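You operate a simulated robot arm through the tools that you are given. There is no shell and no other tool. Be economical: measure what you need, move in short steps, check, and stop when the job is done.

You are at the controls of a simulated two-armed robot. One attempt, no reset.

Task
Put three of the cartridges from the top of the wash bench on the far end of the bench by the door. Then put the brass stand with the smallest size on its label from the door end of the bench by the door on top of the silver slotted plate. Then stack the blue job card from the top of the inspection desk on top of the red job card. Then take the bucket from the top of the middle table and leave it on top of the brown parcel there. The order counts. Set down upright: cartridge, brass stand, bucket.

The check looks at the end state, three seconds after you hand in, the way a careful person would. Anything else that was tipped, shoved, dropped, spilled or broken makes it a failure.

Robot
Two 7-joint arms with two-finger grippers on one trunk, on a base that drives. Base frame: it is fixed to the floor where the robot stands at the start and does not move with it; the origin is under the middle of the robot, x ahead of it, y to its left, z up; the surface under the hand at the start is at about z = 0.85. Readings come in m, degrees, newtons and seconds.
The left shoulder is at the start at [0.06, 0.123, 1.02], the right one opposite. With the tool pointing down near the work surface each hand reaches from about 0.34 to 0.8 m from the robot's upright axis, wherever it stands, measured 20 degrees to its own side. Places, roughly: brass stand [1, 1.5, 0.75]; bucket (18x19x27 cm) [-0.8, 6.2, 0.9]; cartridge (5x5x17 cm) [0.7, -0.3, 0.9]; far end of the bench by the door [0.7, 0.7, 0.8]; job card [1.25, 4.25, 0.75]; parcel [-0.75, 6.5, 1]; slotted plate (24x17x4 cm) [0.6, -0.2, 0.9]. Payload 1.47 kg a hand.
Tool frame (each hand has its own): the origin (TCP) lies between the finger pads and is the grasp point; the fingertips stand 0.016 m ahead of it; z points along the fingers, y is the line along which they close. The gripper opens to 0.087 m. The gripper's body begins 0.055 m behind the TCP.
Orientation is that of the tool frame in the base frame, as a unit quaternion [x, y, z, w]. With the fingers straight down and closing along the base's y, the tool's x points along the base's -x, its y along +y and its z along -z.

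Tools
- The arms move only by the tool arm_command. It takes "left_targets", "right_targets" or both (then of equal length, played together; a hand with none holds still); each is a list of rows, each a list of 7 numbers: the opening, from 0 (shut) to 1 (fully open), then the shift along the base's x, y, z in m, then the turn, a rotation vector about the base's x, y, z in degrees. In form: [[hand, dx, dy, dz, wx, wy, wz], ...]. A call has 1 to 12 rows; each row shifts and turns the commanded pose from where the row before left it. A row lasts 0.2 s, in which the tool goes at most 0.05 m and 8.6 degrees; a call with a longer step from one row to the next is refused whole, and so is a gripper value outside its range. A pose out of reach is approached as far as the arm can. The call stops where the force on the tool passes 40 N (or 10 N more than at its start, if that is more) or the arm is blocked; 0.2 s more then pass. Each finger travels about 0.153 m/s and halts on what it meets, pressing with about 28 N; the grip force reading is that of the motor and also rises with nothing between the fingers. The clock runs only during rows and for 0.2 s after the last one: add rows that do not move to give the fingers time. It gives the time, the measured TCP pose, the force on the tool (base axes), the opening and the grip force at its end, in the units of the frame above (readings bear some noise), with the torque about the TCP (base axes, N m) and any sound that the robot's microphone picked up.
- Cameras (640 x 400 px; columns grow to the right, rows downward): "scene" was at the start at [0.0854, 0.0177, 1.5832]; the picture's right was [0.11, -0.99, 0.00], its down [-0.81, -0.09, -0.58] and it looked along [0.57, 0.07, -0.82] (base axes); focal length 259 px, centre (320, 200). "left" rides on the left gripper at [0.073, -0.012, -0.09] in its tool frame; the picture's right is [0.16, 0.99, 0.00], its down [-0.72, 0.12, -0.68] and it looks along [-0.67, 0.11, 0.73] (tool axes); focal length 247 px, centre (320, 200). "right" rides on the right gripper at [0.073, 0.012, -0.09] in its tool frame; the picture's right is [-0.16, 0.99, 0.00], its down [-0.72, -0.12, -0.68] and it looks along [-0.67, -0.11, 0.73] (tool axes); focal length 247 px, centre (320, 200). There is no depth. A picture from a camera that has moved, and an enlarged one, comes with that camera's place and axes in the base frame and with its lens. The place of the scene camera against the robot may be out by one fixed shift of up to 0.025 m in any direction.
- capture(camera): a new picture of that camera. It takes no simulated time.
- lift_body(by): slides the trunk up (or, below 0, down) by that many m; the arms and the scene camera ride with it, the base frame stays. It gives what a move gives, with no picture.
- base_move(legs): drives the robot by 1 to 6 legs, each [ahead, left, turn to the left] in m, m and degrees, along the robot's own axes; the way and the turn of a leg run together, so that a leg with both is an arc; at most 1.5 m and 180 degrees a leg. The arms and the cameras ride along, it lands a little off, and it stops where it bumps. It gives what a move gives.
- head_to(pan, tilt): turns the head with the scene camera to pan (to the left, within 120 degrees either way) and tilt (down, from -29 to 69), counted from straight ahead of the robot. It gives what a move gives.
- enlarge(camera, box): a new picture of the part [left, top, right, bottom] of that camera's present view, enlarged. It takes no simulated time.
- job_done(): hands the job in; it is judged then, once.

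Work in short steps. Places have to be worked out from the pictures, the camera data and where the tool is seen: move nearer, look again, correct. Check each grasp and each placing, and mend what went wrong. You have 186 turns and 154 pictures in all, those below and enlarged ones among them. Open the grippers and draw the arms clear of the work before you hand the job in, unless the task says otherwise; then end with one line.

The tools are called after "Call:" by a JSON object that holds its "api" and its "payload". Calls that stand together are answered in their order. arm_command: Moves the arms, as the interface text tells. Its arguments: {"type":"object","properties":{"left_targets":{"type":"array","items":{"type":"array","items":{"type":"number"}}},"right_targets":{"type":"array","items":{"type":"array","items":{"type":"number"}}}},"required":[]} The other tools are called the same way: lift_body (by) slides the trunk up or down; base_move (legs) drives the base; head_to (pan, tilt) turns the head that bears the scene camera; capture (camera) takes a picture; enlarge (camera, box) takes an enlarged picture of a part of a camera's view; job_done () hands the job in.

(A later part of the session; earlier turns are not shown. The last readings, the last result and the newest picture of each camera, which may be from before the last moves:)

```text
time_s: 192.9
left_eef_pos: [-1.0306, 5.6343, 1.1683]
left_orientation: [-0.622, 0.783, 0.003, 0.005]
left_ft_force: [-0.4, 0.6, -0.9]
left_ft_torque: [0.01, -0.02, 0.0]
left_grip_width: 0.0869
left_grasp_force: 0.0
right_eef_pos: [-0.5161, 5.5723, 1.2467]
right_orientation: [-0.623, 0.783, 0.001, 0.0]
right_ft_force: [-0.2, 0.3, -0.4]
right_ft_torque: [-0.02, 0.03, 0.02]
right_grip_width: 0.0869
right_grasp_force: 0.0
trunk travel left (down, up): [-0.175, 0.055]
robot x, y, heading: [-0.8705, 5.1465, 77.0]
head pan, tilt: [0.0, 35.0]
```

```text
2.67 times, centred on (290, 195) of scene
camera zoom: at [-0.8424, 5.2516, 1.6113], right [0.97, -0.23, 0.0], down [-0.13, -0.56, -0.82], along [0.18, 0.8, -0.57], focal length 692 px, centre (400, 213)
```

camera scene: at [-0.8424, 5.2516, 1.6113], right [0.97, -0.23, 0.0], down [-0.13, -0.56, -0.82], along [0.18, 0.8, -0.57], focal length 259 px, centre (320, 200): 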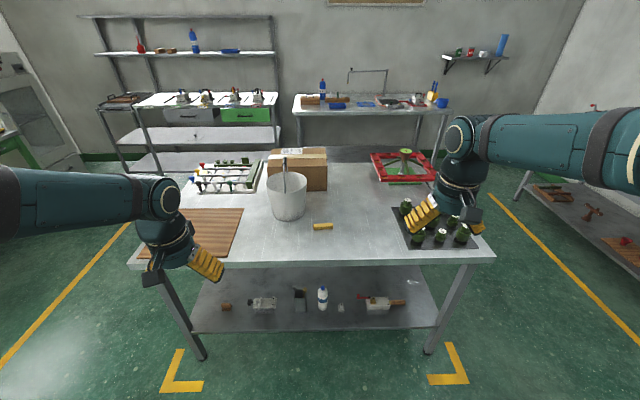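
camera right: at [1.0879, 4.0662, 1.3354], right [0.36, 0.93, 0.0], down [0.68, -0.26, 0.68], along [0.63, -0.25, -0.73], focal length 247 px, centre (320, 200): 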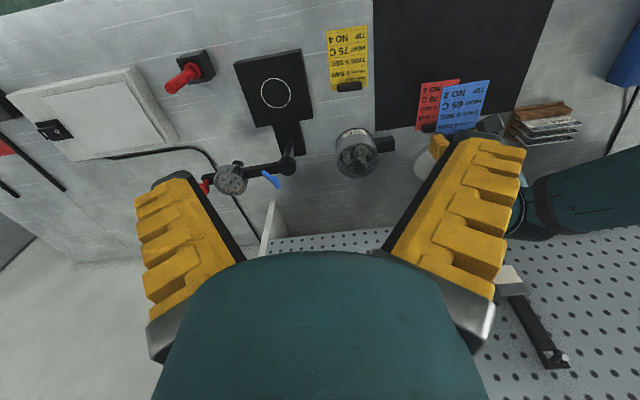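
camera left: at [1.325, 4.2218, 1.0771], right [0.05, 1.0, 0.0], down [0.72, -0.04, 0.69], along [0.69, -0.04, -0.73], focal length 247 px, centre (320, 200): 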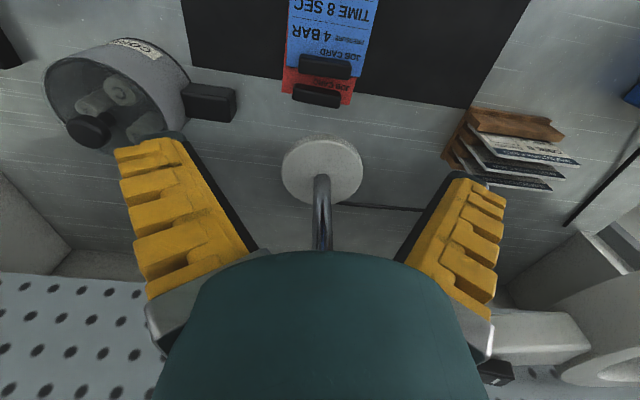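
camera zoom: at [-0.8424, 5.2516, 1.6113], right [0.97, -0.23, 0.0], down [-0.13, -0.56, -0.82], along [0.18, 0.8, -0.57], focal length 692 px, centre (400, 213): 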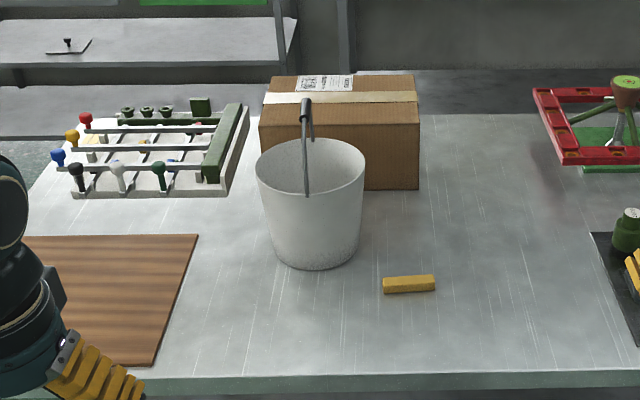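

Bucket has an upright bail with its grip along my forward direction; the parcel is right behind it, so I'll need a forward-tilted hand. First drive 0.3 m closer and measure again.

Call:
{"api": "base_move", "payload": {"legs": [[0.3, 0, 0.5]]}}

Call:
{"api": "head_to", "payload": {"pan": 0, "tilt": 60}}

Call:
{"api": "capture", "payload": {"camera": "scene"}}

Call:
{"api": "head_to", "payload": {"pan": 0, "tilt": 35}}

Call:
{"api": "enlarge", "payload": {"camera": "scene", "box": [170, 80, 410, 250]}}

Call:
{"api": "capture", "payload": {"camera": "left"}}

Call:
{"api": "capture", "payload": {"camera": "right"}}

```text
time_s: 195.0
left_eef_pos: [-0.9704, 5.9253, 1.1677]
left_orientation: [-0.626, 0.78, 0.004, 0.006]
left_ft_force: [0.1, 0.4, 0.1]
left_ft_torque: [-0.01, 0.0, -0.02]
left_grip_width: 0.087
left_grasp_force: 0.1
right_eef_pos: [-0.4558, 5.8682, 1.2449]
right_orientation: [-0.626, 0.78, 0.0, 0.0]
right_ft_force: [-0.1, -0.3, 0.1]
right_ft_torque: [-0.01, 0.01, 0.03]
right_grip_width: 0.087
right_grasp_force: 0.1
trunk travel left (down, up): [-0.175, 0.055]
robot x, y, heading: [-0.8035, 5.4385, 77.5]
head pan, tilt: [0.0, 35.0]
```

```text
time_s: 195.9
left_eef_pos: [-0.97, 5.9242, 1.1692]
left_orientation: [-0.627, 0.779, 0.003, 0.005]
left_ft_force: [0.7, -0.3, -0.3]
left_ft_torque: [0.0, 0.02, 0.0]
left_grip_width: 0.0872
left_grasp_force: 0.1
right_eef_pos: [-0.4549, 5.8671, 1.2452]
right_orientation: [-0.627, 0.779, 0.0, 0.0]
right_ft_force: [0.4, 0.3, 0.7]
right_ft_torque: [-0.01, 0.0, -0.02]
right_grip_width: 0.0868
right_grasp_force: 0.0
trunk travel left (down, up): [-0.175, 0.055]
robot x, y, heading: [-0.8004, 5.433, 77.6]
head pan, tilt: [0.0, 60.0]
```

```text
57 pictures are left
camera scene: at [-0.7821, 5.5222, 1.577], right [0.98, -0.22, 0.0], down [-0.19, -0.85, -0.5], along [0.11, 0.49, -0.87], focal length 259 px, centre (320, 200)
```

scene: 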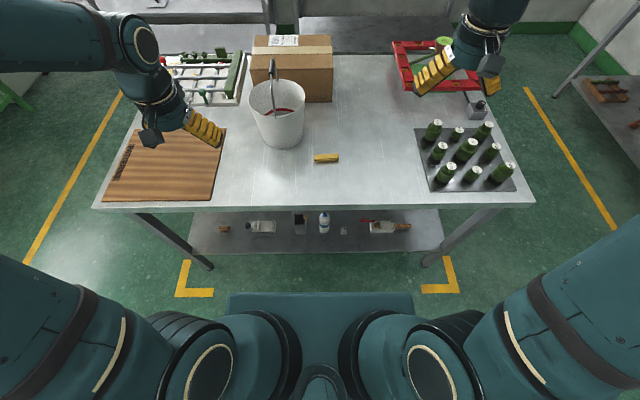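

```text
time_s: 196.8
left_eef_pos: [-0.9707, 5.9249, 1.1676]
left_orientation: [-0.626, 0.78, 0.002, 0.005]
left_ft_force: [0.0, -0.7, -1.3]
left_ft_torque: [-0.02, 0.02, 0.0]
left_grip_width: 0.0872
left_grasp_force: 0.2
right_eef_pos: [-0.4547, 5.8674, 1.2457]
right_orientation: [-0.627, 0.779, 0.0, 0.001]
right_ft_force: [-0.2, -0.3, -0.4]
right_ft_torque: [-0.02, -0.01, 0.01]
right_grip_width: 0.087
right_grasp_force: 0.0
trunk travel left (down, up): [-0.175, 0.055]
robot x, y, heading: [-0.806, 5.4366, 77.6]
head pan, tilt: [0.0, 35.0]
```

```text
2.35 times, centred on (290, 165) of scene
camera zoom: at [-0.7775, 5.543, 1.6112], right [0.98, -0.22, 0.0], down [-0.12, -0.56, -0.82], along [0.18, 0.8, -0.57], focal length 610 px, centre (391, 282)
```

zoom: 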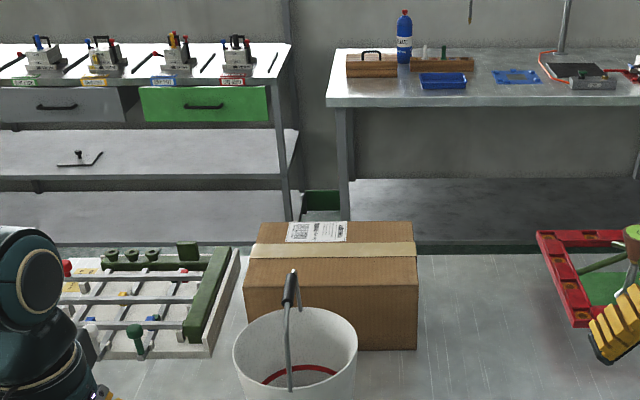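

```text
55 pictures are left
camera left: at [-0.9748, 5.8509, 1.2579], right [-1.0, 0.06, 0.0], down [0.04, 0.72, 0.69], along [0.04, 0.69, -0.72], focal length 247 px, centre (320, 200)
```

left: 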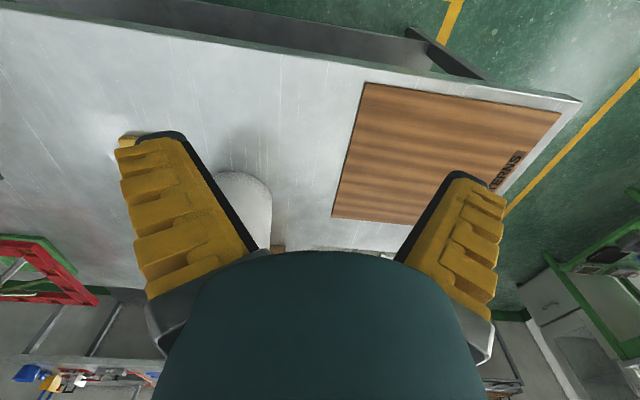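

```text
54 pictures are left
camera right: at [-0.4816, 5.7988, 1.3352], right [-0.93, 0.37, 0.0], down [0.27, 0.68, 0.68], along [0.25, 0.63, -0.73], focal length 247 px, centre (320, 200)
```

right: 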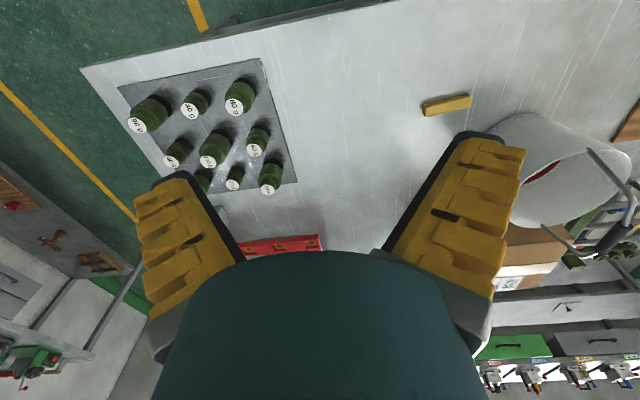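

Shelf and table clearance allow another 0.15 m. Drive forward, then put the left hand's camera behind the bucket for measurement.

Call:
{"api": "base_move", "payload": {"legs": [[0.14, 0, 0]]}}

Call:
{"api": "arm_command", "payload": {"left_targets": [[1, 0, -0.02, 0.03, 0, 0, 0], [1, 0.02, -0.02, 0.03, 0, 0, 0], [1, 0.03, -0.02, 0.03, 0, 0, 0], [1, 0.04, -0.01, 0.01, 0, 0, 0], [1, 0.03, -0.01, 0, 0, 0, 0], [1, 0, 0, 0, 0, 0, 0]]}}

Call:
{"api": "capture", "payload": {"camera": "left"}}

Call:
{"api": "capture", "payload": {"camera": "scene"}}

Call:
{"api": "capture", "payload": {"camera": "right"}}

```text
time_s: 198.1
left_eef_pos: [-0.9404, 6.0623, 1.1687]
left_orientation: [-0.627, 0.779, 0.003, 0.004]
left_ft_force: [0.3, 0.6, -0.6]
left_ft_torque: [-0.05, 0.03, -0.02]
left_grip_width: 0.0869
left_grasp_force: 0.1
right_eef_pos: [-0.4262, 6.0059, 1.2458]
right_orientation: [-0.628, 0.779, -0.001, -0.001]
right_ft_force: [-0.1, -0.2, -0.4]
right_ft_torque: [-0.06, -0.02, 0.02]
right_grip_width: 0.087
right_grasp_force: 0.0
trunk travel left (down, up): [-0.175, 0.055]
robot x, y, heading: [-0.7752, 5.5725, 77.6]
head pan, tilt: [0.0, 35.0]
```

```text
time_s: 199.5
left_eef_pos: [-0.8196, 5.9813, 1.2706]
left_orientation: [-0.627, 0.779, 0.003, 0.005]
left_ft_force: [0.4, 0.0, 0.6]
left_ft_torque: [-0.03, 0.0, -0.04]
left_grip_width: 0.0871
left_grasp_force: 0.1
right_eef_pos: [-0.4258, 6.0041, 1.2458]
right_orientation: [-0.628, 0.779, 0.0, 0.0]
right_ft_force: [0.8, 1.2, 0.3]
right_ft_torque: [0.01, -0.01, 0.04]
right_grip_width: 0.0869
right_grasp_force: 0.1
trunk travel left (down, up): [-0.175, 0.055]
robot x, y, heading: [-0.7763, 5.5724, 77.6]
head pan, tilt: [0.0, 35.0]
```

```text
53 pictures are left
camera left: at [-0.8252, 5.907, 1.3594], right [-1.0, 0.06, 0.0], down [0.04, 0.72, 0.69], along [0.04, 0.69, -0.72], focal length 247 px, centre (320, 200)
```

left: 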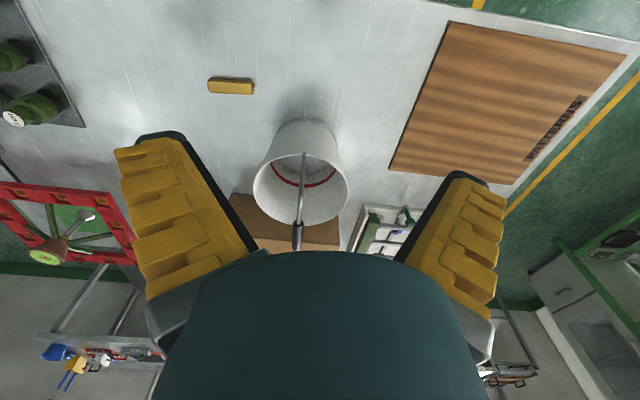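

```text
52 pictures are left
camera scene: at [-0.748, 5.6798, 1.6113], right [0.98, -0.21, 0.0], down [-0.12, -0.56, -0.82], along [0.18, 0.8, -0.57], focal length 259 px, centre (320, 200)
```

scene: 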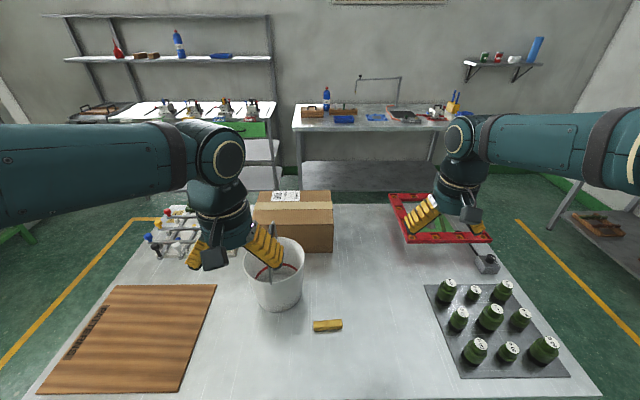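

```text
51 pictures are left
camera right: at [-0.4525, 5.9359, 1.3352], right [-0.93, 0.37, 0.0], down [0.27, 0.68, 0.68], along [0.25, 0.63, -0.73], focal length 247 px, centre (320, 200)
```

right: 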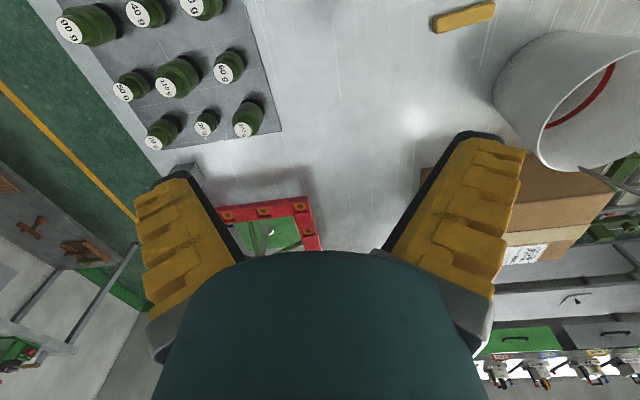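

Bucket centre ≈(-0.775,6.20), rim z≈1.02. To fix the bail grip's height, bring the right hand's camera to see it from the side.

Call:
{"api": "arm_command", "payload": {"right_targets": [[1, -0.04, -0.02, 0, 0, 0, 0], [1, -0.04, -0.02, 0, 0, 0, 0], [1, -0.03, -0.02, 0, 0, 0, 0], [1, 0, 0, 0, 0, 0, 0]]}}

Call:
{"api": "capture", "payload": {"camera": "right"}}

Call:
{"api": "enlarge", "payload": {"camera": "left", "box": [240, 110, 360, 260]}}

```text
time_s: 200.5
left_eef_pos: [-0.8208, 5.9809, 1.2699]
left_orientation: [-0.627, 0.779, 0.003, 0.005]
left_ft_force: [0.4, 0.8, 0.4]
left_ft_torque: [-0.05, 0.01, 0.01]
left_grip_width: 0.087
left_grasp_force: 0.1
right_eef_pos: [-0.5373, 5.944, 1.2429]
right_orientation: [-0.626, 0.78, 0.001, 0.0]
right_ft_force: [0.3, 0.6, 0.8]
right_ft_torque: [-0.04, -0.02, -0.01]
right_grip_width: 0.0869
right_grasp_force: 0.0
trunk travel left (down, up): [-0.175, 0.055]
robot x, y, heading: [-0.7677, 5.5753, 77.5]
head pan, tilt: [0.0, 35.0]
```

```text
50 pictures are left
camera right: at [-0.5639, 5.8757, 1.3335], right [-0.93, 0.37, 0.0], down [0.27, 0.68, 0.68], along [0.25, 0.63, -0.73], focal length 247 px, centre (320, 200)
```

right: 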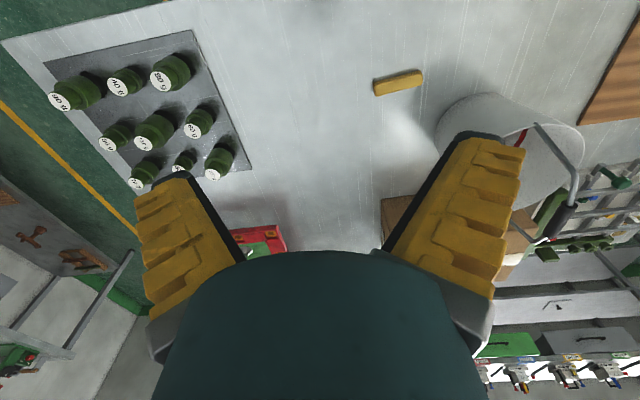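

```text
2.67 times, centred on (300, 185) of left
camera zoom: at [-0.8248, 5.9075, 1.3592], right [-1.0, 0.06, 0.0], down [0.04, 0.72, 0.69], along [0.04, 0.69, -0.73], focal length 659 px, centre (373, 240)
```

zoom: 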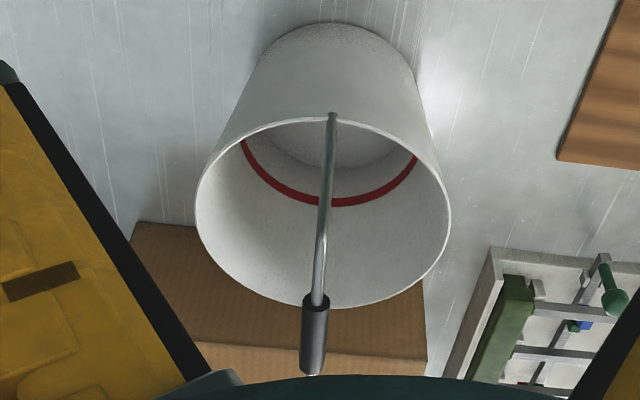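

Grip tube centre ≈(-0.772,6.222,1.112), running forward. Enlarge the scene for the parcel's top and its edges.

Call:
{"api": "enlarge", "payload": {"camera": "scene", "box": [230, 170, 350, 270]}}

```text
4.00 times, centred on (290, 220) of scene
camera zoom: at [-0.7471, 5.6801, 1.6112], right [0.98, -0.21, 0.0], down [-0.12, -0.56, -0.82], along [0.18, 0.8, -0.57], focal length 1037 px, centre (440, 120)
```

zoom: 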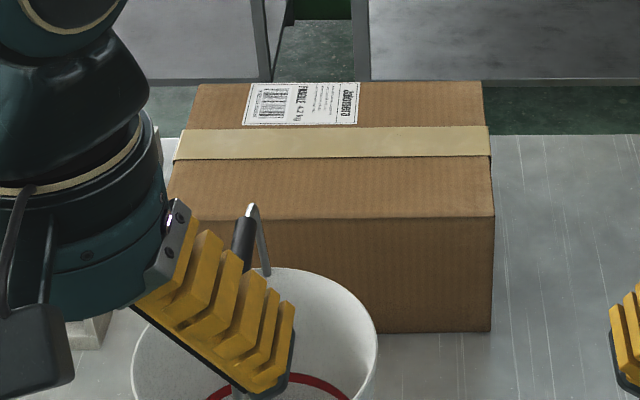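

Parcel top z≈0.985, centre ≈0.935 m ahead, 0.11 left; reachable with a forward-tilted hand and raised trunk. Raise the trunk, then tilt the left hand forward 64° while advancing above the bail.

Call:
{"api": "lift_body", "payload": {"by": 0.052}}

Call:
{"api": "arm_command", "payload": {"left_targets": [[1, 0.0067, 0.03, 0, 7.81, -1.73, 0], [1, 0.0067, 0.03, 0, 7.81, -1.73, 0], [1, 0.0067, 0.03, 0, 7.81, -1.73, 0], [1, 0.0067, 0.03, 0, 7.81, -1.73, 0], [1, 0.0067, 0.03, 0, 7.81, -1.73, 0], [1, 0.0067, 0.03, 0, 7.81, -1.73, 0], [1, 0.0067, 0.03, 0, 7.81, -1.73, 0], [1, 0.0067, 0.03, 0, 7.81, -1.73, 0], [1, 0, 0, 0, 0, 0, 0]]}}

Call:
{"api": "capture", "payload": {"camera": "scene"}}

Call:
{"api": "capture", "payload": {"camera": "left"}}

Call:
{"api": "capture", "payload": {"camera": "right"}}

```text
time_s: 201.4
left_eef_pos: [-0.8201, 5.9821, 1.3217]
left_orientation: [-0.627, 0.779, 0.003, 0.005]
left_ft_force: [0.4, 0.7, -0.3]
left_ft_torque: [0.0, -0.01, -0.03]
left_grip_width: 0.087
left_grasp_force: 0.0
right_eef_pos: [-0.5374, 5.9455, 1.2964]
right_orientation: [-0.627, 0.779, 0.0, 0.0]
right_ft_force: [0.1, 0.3, -0.1]
right_ft_torque: [0.02, -0.01, 0.0]
right_grip_width: 0.0871
right_grasp_force: 0.1
trunk travel left (down, up): [-0.227, 0.003]
robot x, y, heading: [-0.7746, 5.5733, 77.4]
head pan, tilt: [0.0, 35.0]
```

```text
time_s: 203.4
left_eef_pos: [-0.7671, 6.2199, 1.3231]
left_orientation: [-0.529, 0.658, 0.334, 0.419]
left_ft_force: [0.3, 0.5, 0.2]
left_ft_torque: [-0.01, 0.02, -0.02]
left_grip_width: 0.0872
left_grasp_force: 0.1
right_eef_pos: [-0.5367, 5.9431, 1.2964]
right_orientation: [-0.627, 0.779, 0.001, 0.001]
right_ft_force: [0.5, -0.2, 0.2]
right_ft_torque: [0.05, -0.02, -0.02]
right_grip_width: 0.0872
right_grasp_force: 0.0
trunk travel left (down, up): [-0.227, 0.003]
robot x, y, heading: [-0.7753, 5.5739, 77.6]
head pan, tilt: [0.0, 35.0]
```

```text
47 pictures are left
camera scene: at [-0.7477, 5.6783, 1.6634], right [0.98, -0.21, 0.0], down [-0.12, -0.56, -0.82], along [0.18, 0.8, -0.57], focal length 259 px, centre (320, 200)
```

scene: 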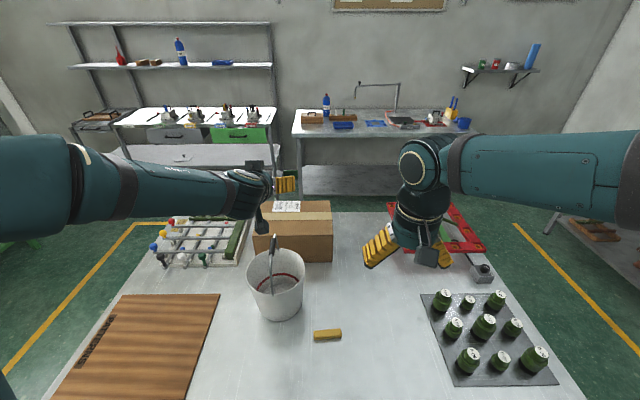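

```text
46 pictures are left
camera left: at [-0.7805, 6.1082, 1.2961], right [-0.98, 0.15, -0.15], down [-0.18, -0.27, 0.94], along [0.1, 0.95, 0.29], focal length 247 px, centre (320, 200)
```

left: 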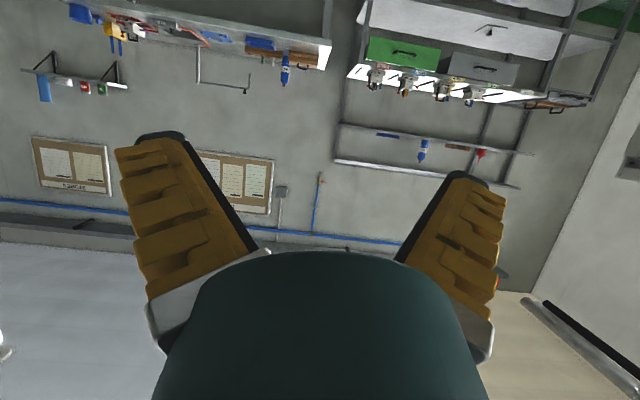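

```text
45 pictures are left
camera right: at [-0.5641, 5.8744, 1.3859], right [-0.93, 0.37, 0.0], down [0.27, 0.68, 0.68], along [0.25, 0.63, -0.73], focal length 247 px, centre (320, 200)
```

right: 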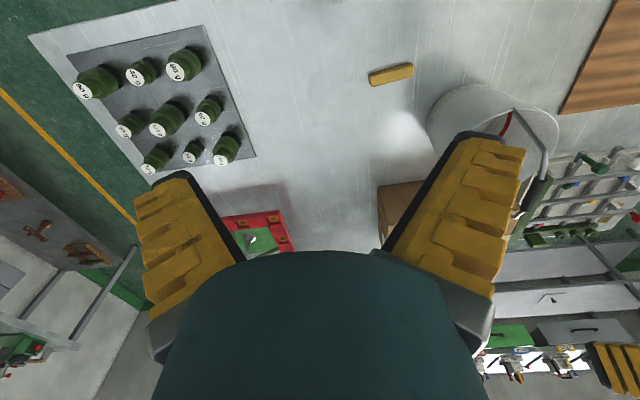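

Hand is tilted right above the bail. Descend to z≈1.17 first and check the alignment.

Call:
{"api": "arm_command", "payload": {"left_targets": [[1, -0.004, -0.003, -0.03, 0, 0, 0], [1, 0, 0, -0.03, 0, 0, 0], [1, 0, 0, -0.03, 0, 0, 0], [1, 0, 0, -0.03, 0, 0, 0], [1, 0, 0, -0.03, 0, 0, 0], [1, 0, 0, 0, 0, 0, 0]]}}

Call:
{"api": "enlarge", "payload": {"camera": "scene", "box": [210, 180, 350, 330]}}

Call:
{"api": "capture", "payload": {"camera": "left"}}

Call:
{"api": "enlarge", "payload": {"camera": "right", "box": [420, 60, 640, 260]}}

```text
time_s: 204.8
left_eef_pos: [-0.7701, 6.2156, 1.1722]
left_orientation: [-0.529, 0.658, 0.335, 0.419]
left_ft_force: [0.2, -0.5, -0.9]
left_ft_torque: [0.02, 0.03, -0.02]
left_grip_width: 0.0871
left_grasp_force: 0.1
right_eef_pos: [-0.5362, 5.943, 1.2959]
right_orientation: [-0.628, 0.779, 0.0, 0.0]
right_ft_force: [0.3, -1.3, 0.0]
right_ft_torque: [0.04, -0.01, -0.01]
right_grip_width: 0.0872
right_grasp_force: 0.0
trunk travel left (down, up): [-0.227, 0.003]
robot x, y, heading: [-0.7771, 5.5729, 77.6]
head pan, tilt: [0.0, 35.0]
```

```text
2.67 times, centred on (280, 255) of scene
camera zoom: at [-0.7473, 5.6786, 1.6634], right [0.98, -0.21, 0.0], down [-0.12, -0.56, -0.82], along [0.18, 0.8, -0.57], focal length 692 px, centre (427, 53)
```

zoom: 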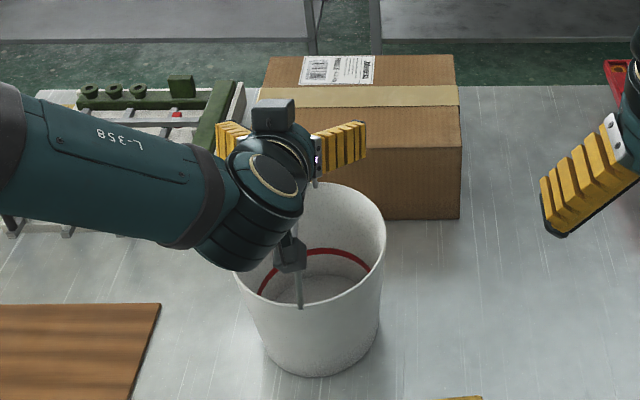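

```text
43 pictures are left
camera left: at [-0.7831, 6.1047, 1.1455], right [-0.98, 0.15, -0.15], down [-0.18, -0.27, 0.94], along [0.1, 0.95, 0.29], focal length 247 px, centre (320, 200)
```

left: 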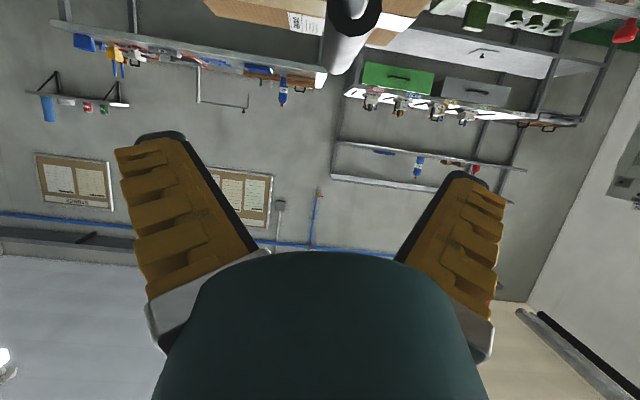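

```text
2.00 times, centred on (530, 160) of right
camera zoom: at [-0.5638, 5.8746, 1.3859], right [-0.93, 0.37, 0.0], down [0.27, 0.68, 0.68], along [0.25, 0.63, -0.73], focal length 494 px, centre (-100, 280)
```

zoom: 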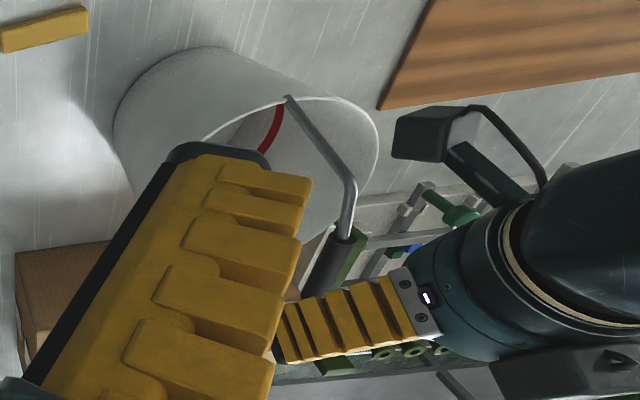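

The tube lies between the fingers and the hand camera clears the bail leg. Descend the last 5.5 cm.

Call:
{"api": "arm_command", "payload": {"left_targets": [[1, -0.002, 0, -0.02, 0, 0, 0], [1, 0, 0, -0.018, 0, 0, 0], [1, 0, 0, -0.01, 0, 0, 0], [1, 0, 0, -0.006, 0, 0, 0], [1, 0, 0, 0, 0, 0, 0]]}}

Call:
{"api": "capture", "payload": {"camera": "left"}}

Call:
{"api": "enlarge", "payload": {"camera": "right", "box": [420, 60, 640, 260]}}

```text
time_s: 206.0
left_eef_pos: [-0.7702, 6.2176, 1.1186]
left_orientation: [-0.529, 0.659, 0.334, 0.418]
left_ft_force: [1.1, -0.2, 0.0]
left_ft_torque: [-0.03, 0.0, 0.01]
left_grip_width: 0.087
left_grasp_force: 0.0
right_eef_pos: [-0.5364, 5.9438, 1.2957]
right_orientation: [-0.627, 0.779, 0.0, 0.001]
right_ft_force: [0.0, 0.2, -0.1]
right_ft_torque: [0.0, -0.01, -0.02]
right_grip_width: 0.087
right_grasp_force: 0.0
trunk travel left (down, up): [-0.227, 0.003]
robot x, y, heading: [-0.7733, 5.5731, 77.8]
head pan, tilt: [0.0, 35.0]
```

```text
41 pictures are left
camera left: at [-0.7845, 6.1061, 1.0922], right [-0.98, 0.15, -0.15], down [-0.18, -0.27, 0.94], along [0.1, 0.95, 0.29], focal length 247 px, centre (320, 200)
```

left: 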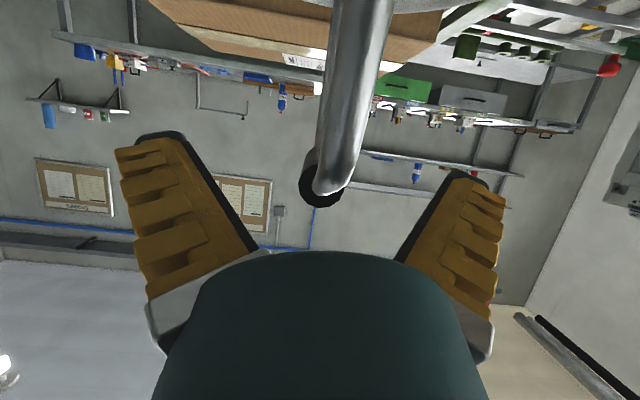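

```text
2.00 times, centred on (530, 160) of right
camera zoom: at [-0.564, 5.8753, 1.3857], right [-0.93, 0.37, 0.0], down [0.27, 0.68, 0.68], along [0.25, 0.63, -0.73], focal length 494 px, centre (-100, 280)
```

zoom: 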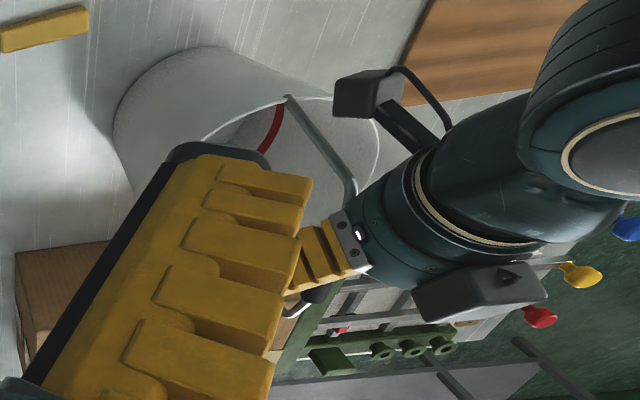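

The tube is exactly on the grasp point. Close the gripper.

Call:
{"api": "arm_command", "payload": {"left_targets": [[0.7, 0, 0, 0, 0, 0, 0], [0.4, 0, 0, 0, 0, 0, 0], [0.1, 0, 0, 0, 0, 0, 0], [0, 0, 0, 0, 0, 0, 0], [0, 0, 0, 0, 0, 0, 0], [0, 0, 0, 0, 0, 0, 0]]}}

Call:
{"api": "capture", "payload": {"camera": "left"}}

```text
time_s: 207.4
left_eef_pos: [-0.7716, 6.2159, 1.1199]
left_orientation: [-0.529, 0.658, 0.334, 0.418]
left_ft_force: [-0.4, -1.1, 0.8]
left_ft_torque: [-0.52, 0.11, 0.05]
left_grip_width: 0.0117
left_grasp_force: 28.5
right_eef_pos: [-0.5366, 5.9443, 1.2963]
right_orientation: [-0.628, 0.779, 0.0, 0.001]
right_ft_force: [-0.6, 0.1, 0.0]
right_ft_torque: [0.04, 0.01, 0.02]
right_grip_width: 0.0872
right_grasp_force: 0.0
trunk travel left (down, up): [-0.227, 0.003]
robot x, y, heading: [-0.7721, 5.5735, 77.4]
head pan, tilt: [0.0, 35.0]
```

```text
39 pictures are left
camera left: at [-0.7845, 6.1059, 1.0921], right [-0.98, 0.15, -0.15], down [-0.18, -0.27, 0.94], along [0.1, 0.95, 0.29], focal length 247 px, centre (320, 200)
```

left: 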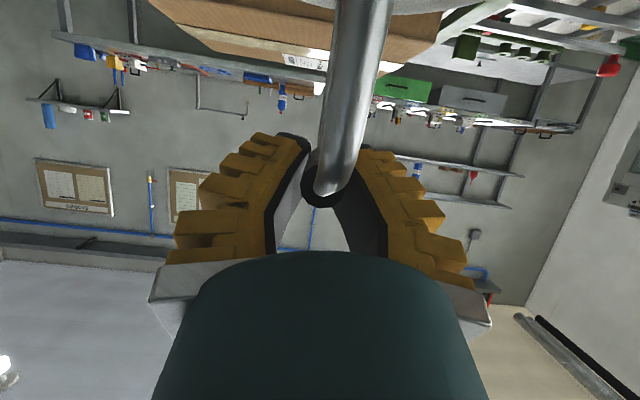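

Gripped (12 mm). Lift 3 cm slowly and check that the bucket hangs level.

Call:
{"api": "arm_command", "payload": {"left_targets": [[0, 0, 0, 0.005, 0, 0, 0], [0, 0, 0, 0.01, 0, 0, 0], [0, 0, 0, 0.015, 0, 0, 0], [0, 0, 0, 0, 0, 0, 0], [0, 0, 0, 0, 0, 0, 0]]}}

Call:
{"api": "capture", "payload": {"camera": "left"}}

Call:
{"api": "enlarge", "payload": {"camera": "scene", "box": [210, 180, 350, 330]}}

Call:
{"api": "enlarge", "payload": {"camera": "right", "box": [420, 60, 640, 260]}}

```text
time_s: 208.6
left_eef_pos: [-0.7731, 6.2172, 1.1476]
left_orientation: [-0.53, 0.658, 0.334, 0.418]
left_ft_force: [0.0, -0.1, -3.4]
left_ft_torque: [-0.04, -0.02, 0.01]
left_grip_width: 0.0064
left_grasp_force: 27.6
right_eef_pos: [-0.5378, 5.9444, 1.2954]
right_orientation: [-0.627, 0.779, 0.0, 0.0]
right_ft_force: [-0.1, -0.3, -1.0]
right_ft_torque: [0.0, -0.03, -0.08]
right_grip_width: 0.0871
right_grasp_force: 0.0
trunk travel left (down, up): [-0.227, 0.003]
robot x, y, heading: [-0.7725, 5.5723, 77.8]
head pan, tilt: [0.0, 35.0]
```

```text
38 pictures are left
camera left: at [-0.7856, 6.1062, 1.1213], right [-0.98, 0.15, -0.15], down [-0.18, -0.27, 0.94], along [0.1, 0.95, 0.29], focal length 247 px, centre (320, 200)
```

left: 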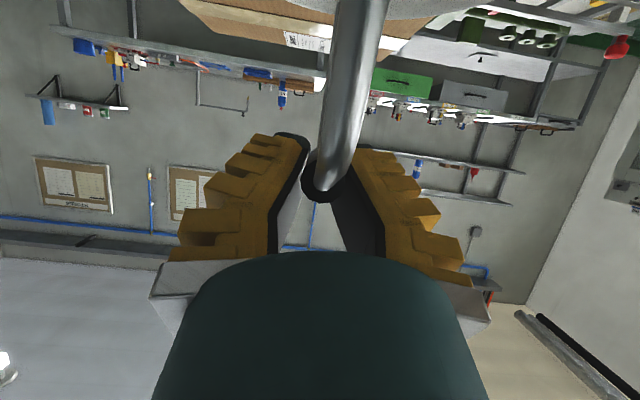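

```text
2.67 times, centred on (280, 255) of scene
camera zoom: at [-0.7476, 5.6797, 1.6633], right [0.98, -0.21, 0.0], down [-0.12, -0.56, -0.82], along [0.18, 0.8, -0.57], focal length 692 px, centre (427, 53)
```

zoom: 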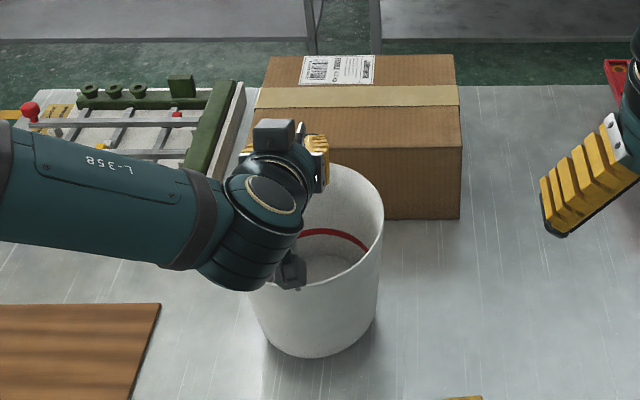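

```text
2.00 times, centred on (530, 160) of right
camera zoom: at [-0.564, 5.8756, 1.3856], right [-0.93, 0.37, 0.0], down [0.27, 0.68, 0.68], along [0.25, 0.63, -0.73], focal length 494 px, centre (-100, 280)
```

zoom: 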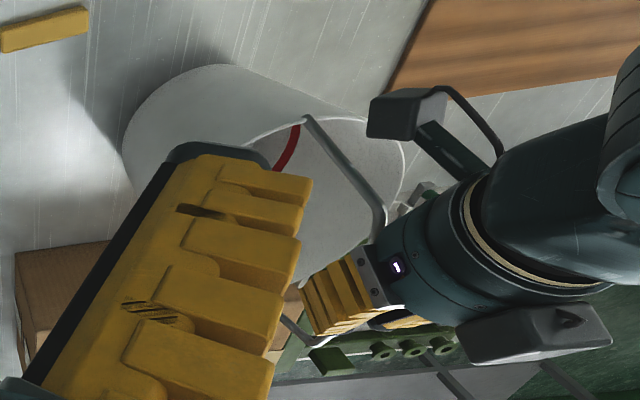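

Bucket hangs level. Raise it another 15 cm in gentle steps.

Call:
{"api": "arm_command", "payload": {"left_targets": [[0, 0, 0, 0.01, 0, 0, 0], [0, 0, 0, 0.018, 0, 0, 0], [0, 0, 0, 0.02, 0, 0, 0], [0, 0, 0, 0.02, 0, 0, 0], [0, 0, 0, 0.02, 0, 0, 0], [0, 0, 0, 0.02, 0, 0, 0], [0, 0, 0, 0.02, 0, 0, 0], [0, 0, 0, 0.015, 0, 0, 0], [0, 0, 0, 0.01, 0, 0, 0], [0, 0, 0, 0, 0, 0, 0]]}}

Call:
{"api": "capture", "payload": {"camera": "scene"}}

Call:
{"api": "capture", "payload": {"camera": "right"}}

```text
time_s: 210.8
left_eef_pos: [-0.772, 6.2192, 1.3028]
left_orientation: [-0.53, 0.658, 0.334, 0.417]
left_ft_force: [0.2, -0.5, -3.8]
left_ft_torque: [0.01, 0.02, -0.02]
left_grip_width: 0.0062
left_grasp_force: 27.9
right_eef_pos: [-0.5371, 5.9443, 1.296]
right_orientation: [-0.627, 0.779, 0.0, 0.0]
right_ft_force: [-0.1, -0.5, -0.4]
right_ft_torque: [-0.01, 0.02, 0.01]
right_grip_width: 0.0868
right_grasp_force: 0.1
trunk travel left (down, up): [-0.227, 0.003]
robot x, y, heading: [-0.7741, 5.5768, 77.7]
head pan, tilt: [0.0, 35.0]
```

```text
35 pictures are left
camera scene: at [-0.7476, 5.68, 1.6632], right [0.98, -0.21, 0.0], down [-0.12, -0.56, -0.82], along [0.18, 0.8, -0.57], focal length 259 px, centre (320, 200)
```

scene: 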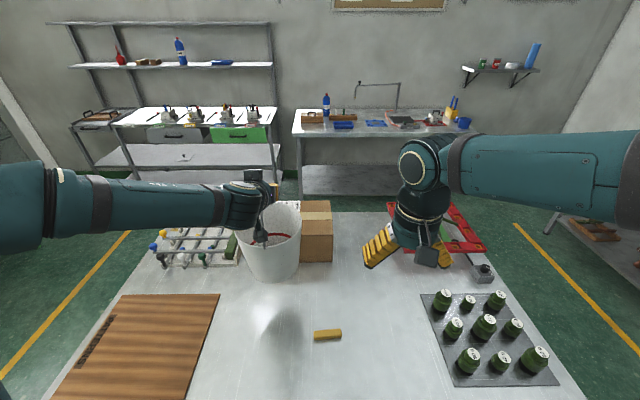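

```text
34 pictures are left
camera right: at [-0.564, 5.8758, 1.3856], right [-0.93, 0.37, 0.0], down [0.27, 0.68, 0.68], along [0.25, 0.63, -0.73], focal length 247 px, centre (320, 200)
```

right: 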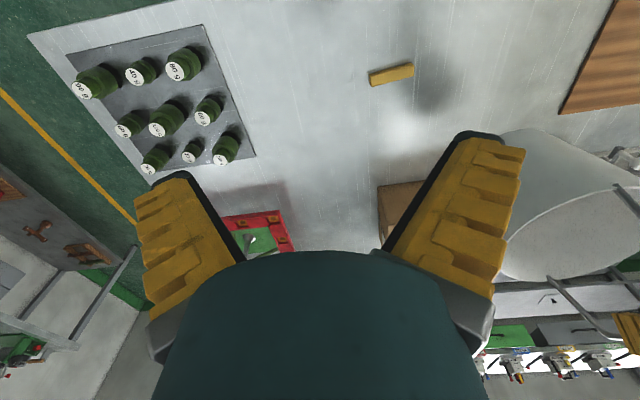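

Bucket bottom ≈1.03, above the parcel top. Advance toward the parcel in two stages.

Call:
{"api": "arm_command", "payload": {"left_targets": [[0, 0.004, 0.013, 0, 0, 0, 0], [0, 0.0082, 0.0264, 0, 0, 0, 0], [0, 0.0082, 0.0264, 0, 0, 0, 0], [0, 0.0082, 0.0264, 0, 0, 0, 0], [0, 0.0082, 0.0264, 0, 0, 0, 0], [0, 0.0082, 0.0264, 0, 0, 0, 0], [0, 0.0041, 0.0132, 0, 0, 0, 0], [0, 0, 0, 0, 0, 0, 0], [0, 0, 0, 0, 0, 0, 0]]}}

Call:
{"api": "capture", "payload": {"camera": "scene"}}

```text
time_s: 212.8
left_eef_pos: [-0.722, 6.3759, 1.3002]
left_orientation: [-0.529, 0.659, 0.334, 0.418]
left_ft_force: [-0.2, 0.4, -3.9]
left_ft_torque: [-0.01, -0.02, 0.02]
left_grip_width: 0.0064
left_grasp_force: 27.9
right_eef_pos: [-0.5375, 5.9443, 1.2958]
right_orientation: [-0.627, 0.779, 0.0, 0.001]
right_ft_force: [-0.6, -0.6, -0.5]
right_ft_torque: [0.02, 0.0, 0.0]
right_grip_width: 0.0871
right_grasp_force: 0.0
trunk travel left (down, up): [-0.227, 0.003]
robot x, y, heading: [-0.7714, 5.5749, 77.4]
head pan, tilt: [0.0, 35.0]
```

```text
33 pictures are left
camera scene: at [-0.7474, 5.6801, 1.6632], right [0.98, -0.21, 0.0], down [-0.12, -0.56, -0.82], along [0.18, 0.8, -0.57], focal length 259 px, centre (320, 200)
```

scene: 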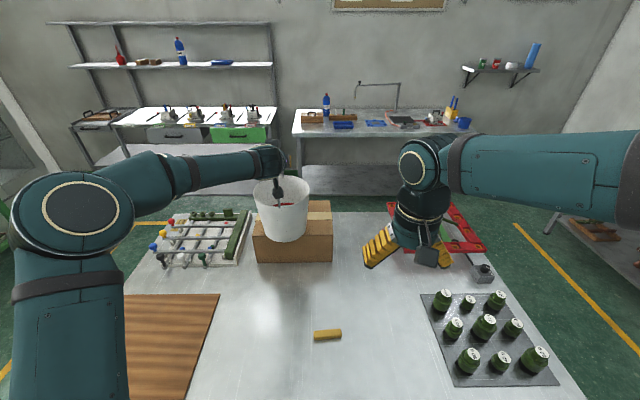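

No reach problems so far. Continue the remaining ~11 cm.

Call:
{"api": "arm_command", "payload": {"left_targets": [[0, 0.004, 0.013, 0, 0, 0, 0], [0, 0.008, 0.0265, 0, 0, 0, 0], [0, 0.008, 0.0265, 0, 0, 0, 0], [0, 0.008, 0.0265, 0, 0, 0, 0], [0, 0.004, 0.0145, 0, 0, 0, 0], [0, 0, 0, 0, 0, 0, 0], [0, 0, 0, 0, 0, 0, 0]]}}

Call:
{"api": "enlarge", "payload": {"camera": "scene", "box": [200, 140, 360, 280]}}

Call:
{"api": "capture", "payload": {"camera": "right"}}

```text
time_s: 214.4
left_eef_pos: [-0.6912, 6.4828, 1.3018]
left_orientation: [-0.53, 0.659, 0.333, 0.417]
left_ft_force: [-0.2, 0.3, -4.0]
left_ft_torque: [-0.02, 0.01, 0.01]
left_grip_width: 0.0062
left_grasp_force: 28.3
right_eef_pos: [-0.5373, 5.9444, 1.2947]
right_orientation: [-0.627, 0.779, -0.001, 0.0]
right_ft_force: [0.1, -0.3, -0.9]
right_ft_torque: [-0.04, 0.0, -0.03]
right_grip_width: 0.0871
right_grasp_force: 0.0
trunk travel left (down, up): [-0.227, 0.003]
robot x, y, heading: [-0.7721, 5.5718, 77.5]
head pan, tilt: [0.0, 35.0]
```

```text
2.86 times, centred on (280, 210) of scene
camera zoom: at [-0.7473, 5.6803, 1.6632], right [0.98, -0.21, 0.0], down [-0.12, -0.56, -0.82], along [0.18, 0.8, -0.57], focal length 741 px, centre (434, 171)
```

zoom: 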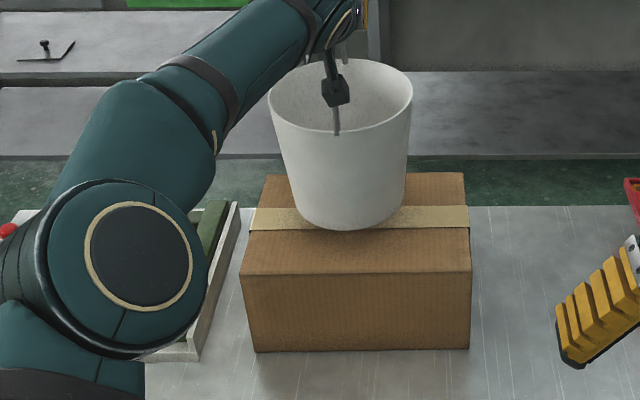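

```text
31 pictures are left
camera right: at [-0.5638, 5.876, 1.3855], right [-0.93, 0.37, 0.0], down [0.27, 0.68, 0.68], along [0.25, 0.63, -0.73], focal length 247 px, centre (320, 200)
```

right: 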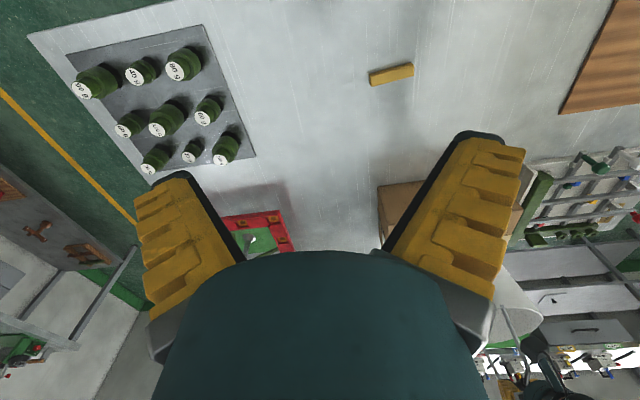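

Centred laterally over the parcel. Nudge 1.5 cm further and lower in small steps to contact.

Call:
{"api": "arm_command", "payload": {"left_targets": [[0, 0.003, 0.015, -0.005, 0, 0, 0], [0, 0, 0, -0.012, 0, 0, 0], [0, 0, 0, -0.01, 0, 0, 0], [0, 0, 0, -0.005, 0, 0, 0], [0, 0, 0, -0.004, 0, 0, 0], [0, 0, 0, -0.003, 0, 0, 0], [0, 0, 0, 0, 0, 0, 0]]}}

Call:
{"api": "enlarge", "payload": {"camera": "scene", "box": [200, 140, 360, 280]}}

```text
time_s: 216.0
left_eef_pos: [-0.6889, 6.4984, 1.2653]
left_orientation: [-0.528, 0.656, 0.336, 0.421]
left_ft_force: [1.7, 7.6, 20.1]
left_ft_torque: [0.68, -0.09, 0.01]
left_grip_width: 0.0057
left_grasp_force: 28.3
right_eef_pos: [-0.5372, 5.9434, 1.2968]
right_orientation: [-0.627, 0.779, 0.001, 0.001]
right_ft_force: [-0.5, -0.5, -0.8]
right_ft_torque: [0.01, 0.0, 0.0]
right_grip_width: 0.0868
right_grasp_force: 0.2
trunk travel left (down, up): [-0.227, 0.003]
robot x, y, heading: [-0.7714, 5.5763, 77.6]
head pan, tilt: [0.0, 35.0]
```

```text
2.86 times, centred on (280, 210) of scene
camera zoom: at [-0.7477, 5.6781, 1.6635], right [0.98, -0.21, 0.0], down [-0.12, -0.56, -0.82], along [0.18, 0.8, -0.57], focal length 741 px, centre (434, 171)
```

zoom: 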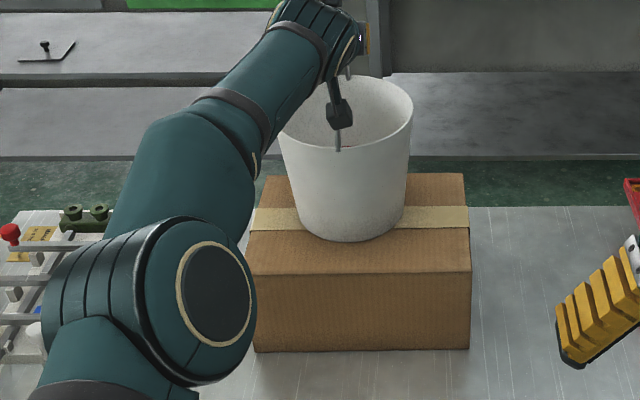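

Contact (20 N). Relieve 3 mm, open, and rise straight up as I came in.

Call:
{"api": "arm_command", "payload": {"left_targets": [[0, 0, 0, 0.003, 0, 0, 0], [0.15, 0, 0, 0, 0, 0, 0], [0.4, 0, 0, 0, 0, 0, 0], [0.8, 0, 0, 0, 0, 0, 0], [1, 0, 0, 0, 0, 0, 0], [1, 0, 0, 0, 0, 0, 0]]}}

Call:
{"api": "capture", "payload": {"camera": "left"}}

Call:
{"api": "enlarge", "payload": {"camera": "scene", "box": [200, 140, 360, 280]}}

```text
time_s: 217.4
left_eef_pos: [-0.6887, 6.4985, 1.2655]
left_orientation: [-0.529, 0.658, 0.334, 0.419]
left_ft_force: [-0.2, 0.3, 0.2]
left_ft_torque: [0.02, 0.03, 0.03]
left_grip_width: 0.0868
left_grasp_force: 0.1
right_eef_pos: [-0.5375, 5.9444, 1.2964]
right_orientation: [-0.627, 0.779, 0.001, 0.0]
right_ft_force: [0.4, 0.1, 0.1]
right_ft_torque: [-0.03, 0.0, -0.01]
right_grip_width: 0.087
right_grasp_force: 0.1
trunk travel left (down, up): [-0.227, 0.003]
robot x, y, heading: [-0.7674, 5.5748, 77.5]
head pan, tilt: [0.0, 35.0]
```

```text
29 pictures are left
camera left: at [-0.7017, 6.3869, 1.2375], right [-0.98, 0.15, -0.15], down [-0.18, -0.27, 0.94], along [0.1, 0.95, 0.29], focal length 247 px, centre (320, 200)
```

left: 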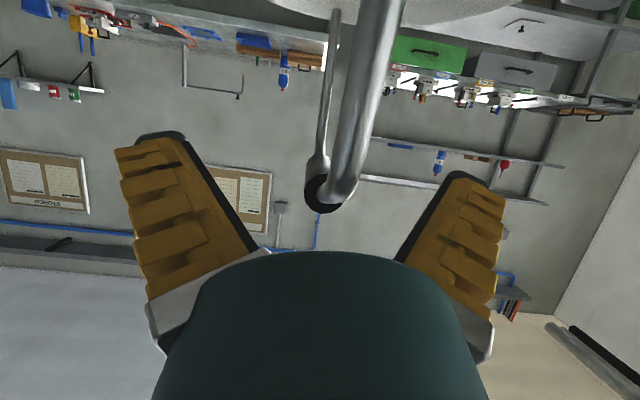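

```text
2.86 times, centred on (280, 210) of scene
camera zoom: at [-0.7475, 5.6797, 1.6633], right [0.98, -0.21, 0.0], down [-0.12, -0.56, -0.82], along [0.18, 0.8, -0.57], focal length 741 px, centre (434, 171)
```

zoom: 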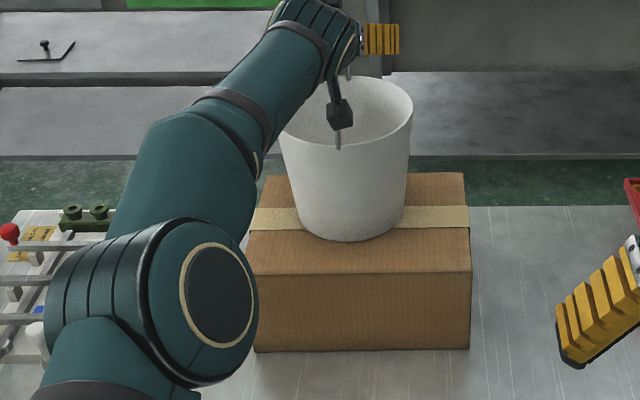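

Bucket stands free. Withdraw the hand straight back (fingers straddle the bail plane) with a slight rise.

Call:
{"api": "arm_command", "payload": {"left_targets": [[1, -0.002, -0.01, 0.002, 0, 0, 0], [1, -0.0045, -0.02, 0.008, 0, 0, 0], [1, -0.0064, -0.029, 0.01, 0, 0, 0], [1, -0.0064, -0.029, 0.01, 0, 0, 0], [1, -0.0064, -0.029, 0.01, 0, 0, 0], [1, -0.0064, -0.029, 0, 0, 0, 0], [1, -0.0064, -0.029, 0, 0, 0, 0], [1, -0.0064, -0.029, 0, 0, 0, 0], [1, -0.0064, -0.029, 0, 0, 0, 0], [1, 0, 0, 0, 0, 0, 0]]}}

Call:
{"api": "capture", "payload": {"camera": "scene"}}

```text
time_s: 219.6
left_eef_pos: [-0.741, 6.2662, 1.3047]
left_orientation: [-0.529, 0.658, 0.334, 0.418]
left_ft_force: [-0.3, 0.0, -0.3]
left_ft_torque: [0.0, -0.01, 0.01]
left_grip_width: 0.0872
left_grasp_force: 0.2
right_eef_pos: [-0.5383, 5.9447, 1.2958]
right_orientation: [-0.627, 0.779, 0.0, 0.0]
right_ft_force: [-0.1, -0.4, 0.8]
right_ft_torque: [0.01, 0.01, -0.01]
right_grip_width: 0.0868
right_grasp_force: 0.2
trunk travel left (down, up): [-0.227, 0.003]
robot x, y, heading: [-0.7729, 5.574, 77.4]
head pan, tilt: [0.0, 35.0]
```

```text
27 pictures are left
camera scene: at [-0.7474, 5.6805, 1.6632], right [0.98, -0.21, 0.0], down [-0.12, -0.56, -0.82], along [0.18, 0.8, -0.57], focal length 259 px, centre (320, 200)
```

scene: 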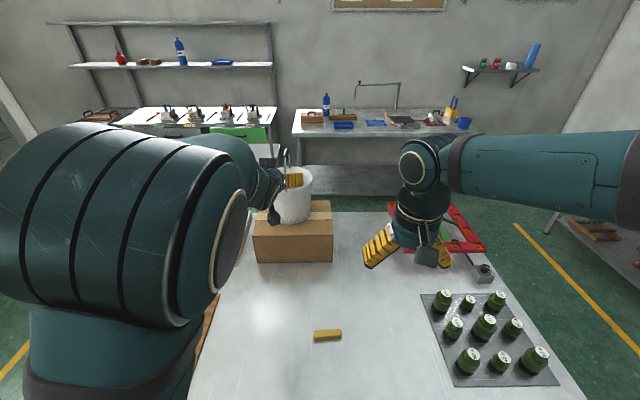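

Clear of the bucket. Untilt the hand while drawing back a bit, then back the base away and look.

Call:
{"api": "arm_command", "payload": {"left_targets": [[1, -0.0064, -0.029, 0.01, -7.81, 1.73, 0], [1, -0.0064, -0.029, 0.01, -7.81, 1.73, 0], [1, -0.0064, -0.029, 0, -7.81, 1.73, 0], [1, -0.0064, -0.029, 0, -7.81, 1.73, 0], [1, -0.0064, -0.029, 0, -7.81, 1.73, 0], [1, -0.0064, -0.029, 0, -7.81, 1.73, 0], [1, 0, 0, 0, -7.81, 1.73, 0], [1, 0, 0, 0, -7.81, 1.73, 0], [1, 0, 0, 0, 0, 0, 0]]}}

Call:
{"api": "base_move", "payload": {"legs": [[-0.45, 0, 0]]}}

Call:
{"api": "capture", "payload": {"camera": "scene"}}

Call:
{"api": "enlarge", "payload": {"camera": "scene", "box": [200, 100, 400, 240]}}

```text
time_s: 221.6
left_eef_pos: [-0.7799, 6.0904, 1.3256]
left_orientation: [-0.627, 0.779, 0.002, 0.005]
left_ft_force: [1.1, -0.1, -0.1]
left_ft_torque: [0.02, 0.03, -0.01]
left_grip_width: 0.0869
left_grasp_force: 0.0
right_eef_pos: [-0.5381, 5.9428, 1.2973]
right_orientation: [-0.627, 0.779, 0.0, 0.001]
right_ft_force: [-0.8, 0.4, 0.0]
right_ft_torque: [0.03, -0.01, -0.01]
right_grip_width: 0.087
right_grasp_force: 0.2
trunk travel left (down, up): [-0.227, 0.003]
robot x, y, heading: [-0.7729, 5.5759, 77.7]
head pan, tilt: [0.0, 35.0]
```

```text
time_s: 224.3
left_eef_pos: [-0.8761, 5.6524, 1.3245]
left_orientation: [-0.626, 0.78, 0.003, 0.005]
left_ft_force: [-0.3, 0.0, 0.8]
left_ft_torque: [0.03, -0.01, -0.01]
left_grip_width: 0.0871
left_grasp_force: 0.1
right_eef_pos: [-0.6348, 5.5053, 1.2964]
right_orientation: [-0.626, 0.78, 0.001, 0.0]
right_ft_force: [-0.3, -0.4, 0.6]
right_ft_torque: [0.02, 0.04, 0.02]
right_grip_width: 0.087
right_grasp_force: 0.0
trunk travel left (down, up): [-0.227, 0.003]
robot x, y, heading: [-0.8662, 5.1355, 77.5]
head pan, tilt: [0.0, 35.0]
```

```text
26 pictures are left
camera scene: at [-0.844, 5.2406, 1.6633], right [0.98, -0.21, 0.0], down [-0.12, -0.56, -0.82], along [0.18, 0.8, -0.57], focal length 259 px, centre (320, 200)
```

scene: 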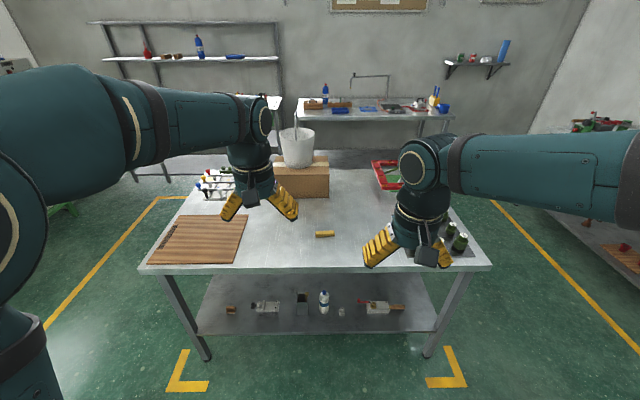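

```text
2.86 times, centred on (300, 170) of scene
camera zoom: at [-0.844, 5.2406, 1.6633], right [0.98, -0.21, 0.0], down [-0.12, -0.56, -0.82], along [0.18, 0.8, -0.57], focal length 741 px, centre (377, 286)
```

zoom: 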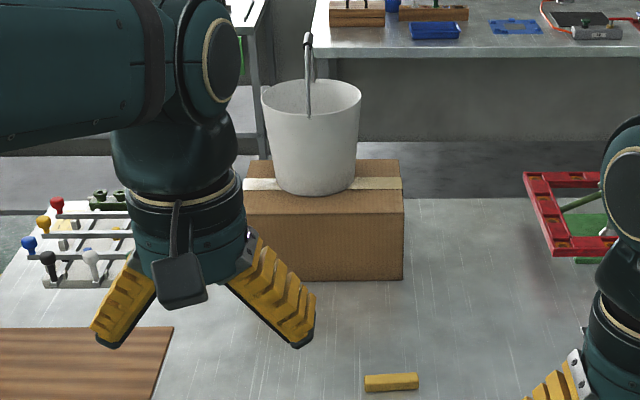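

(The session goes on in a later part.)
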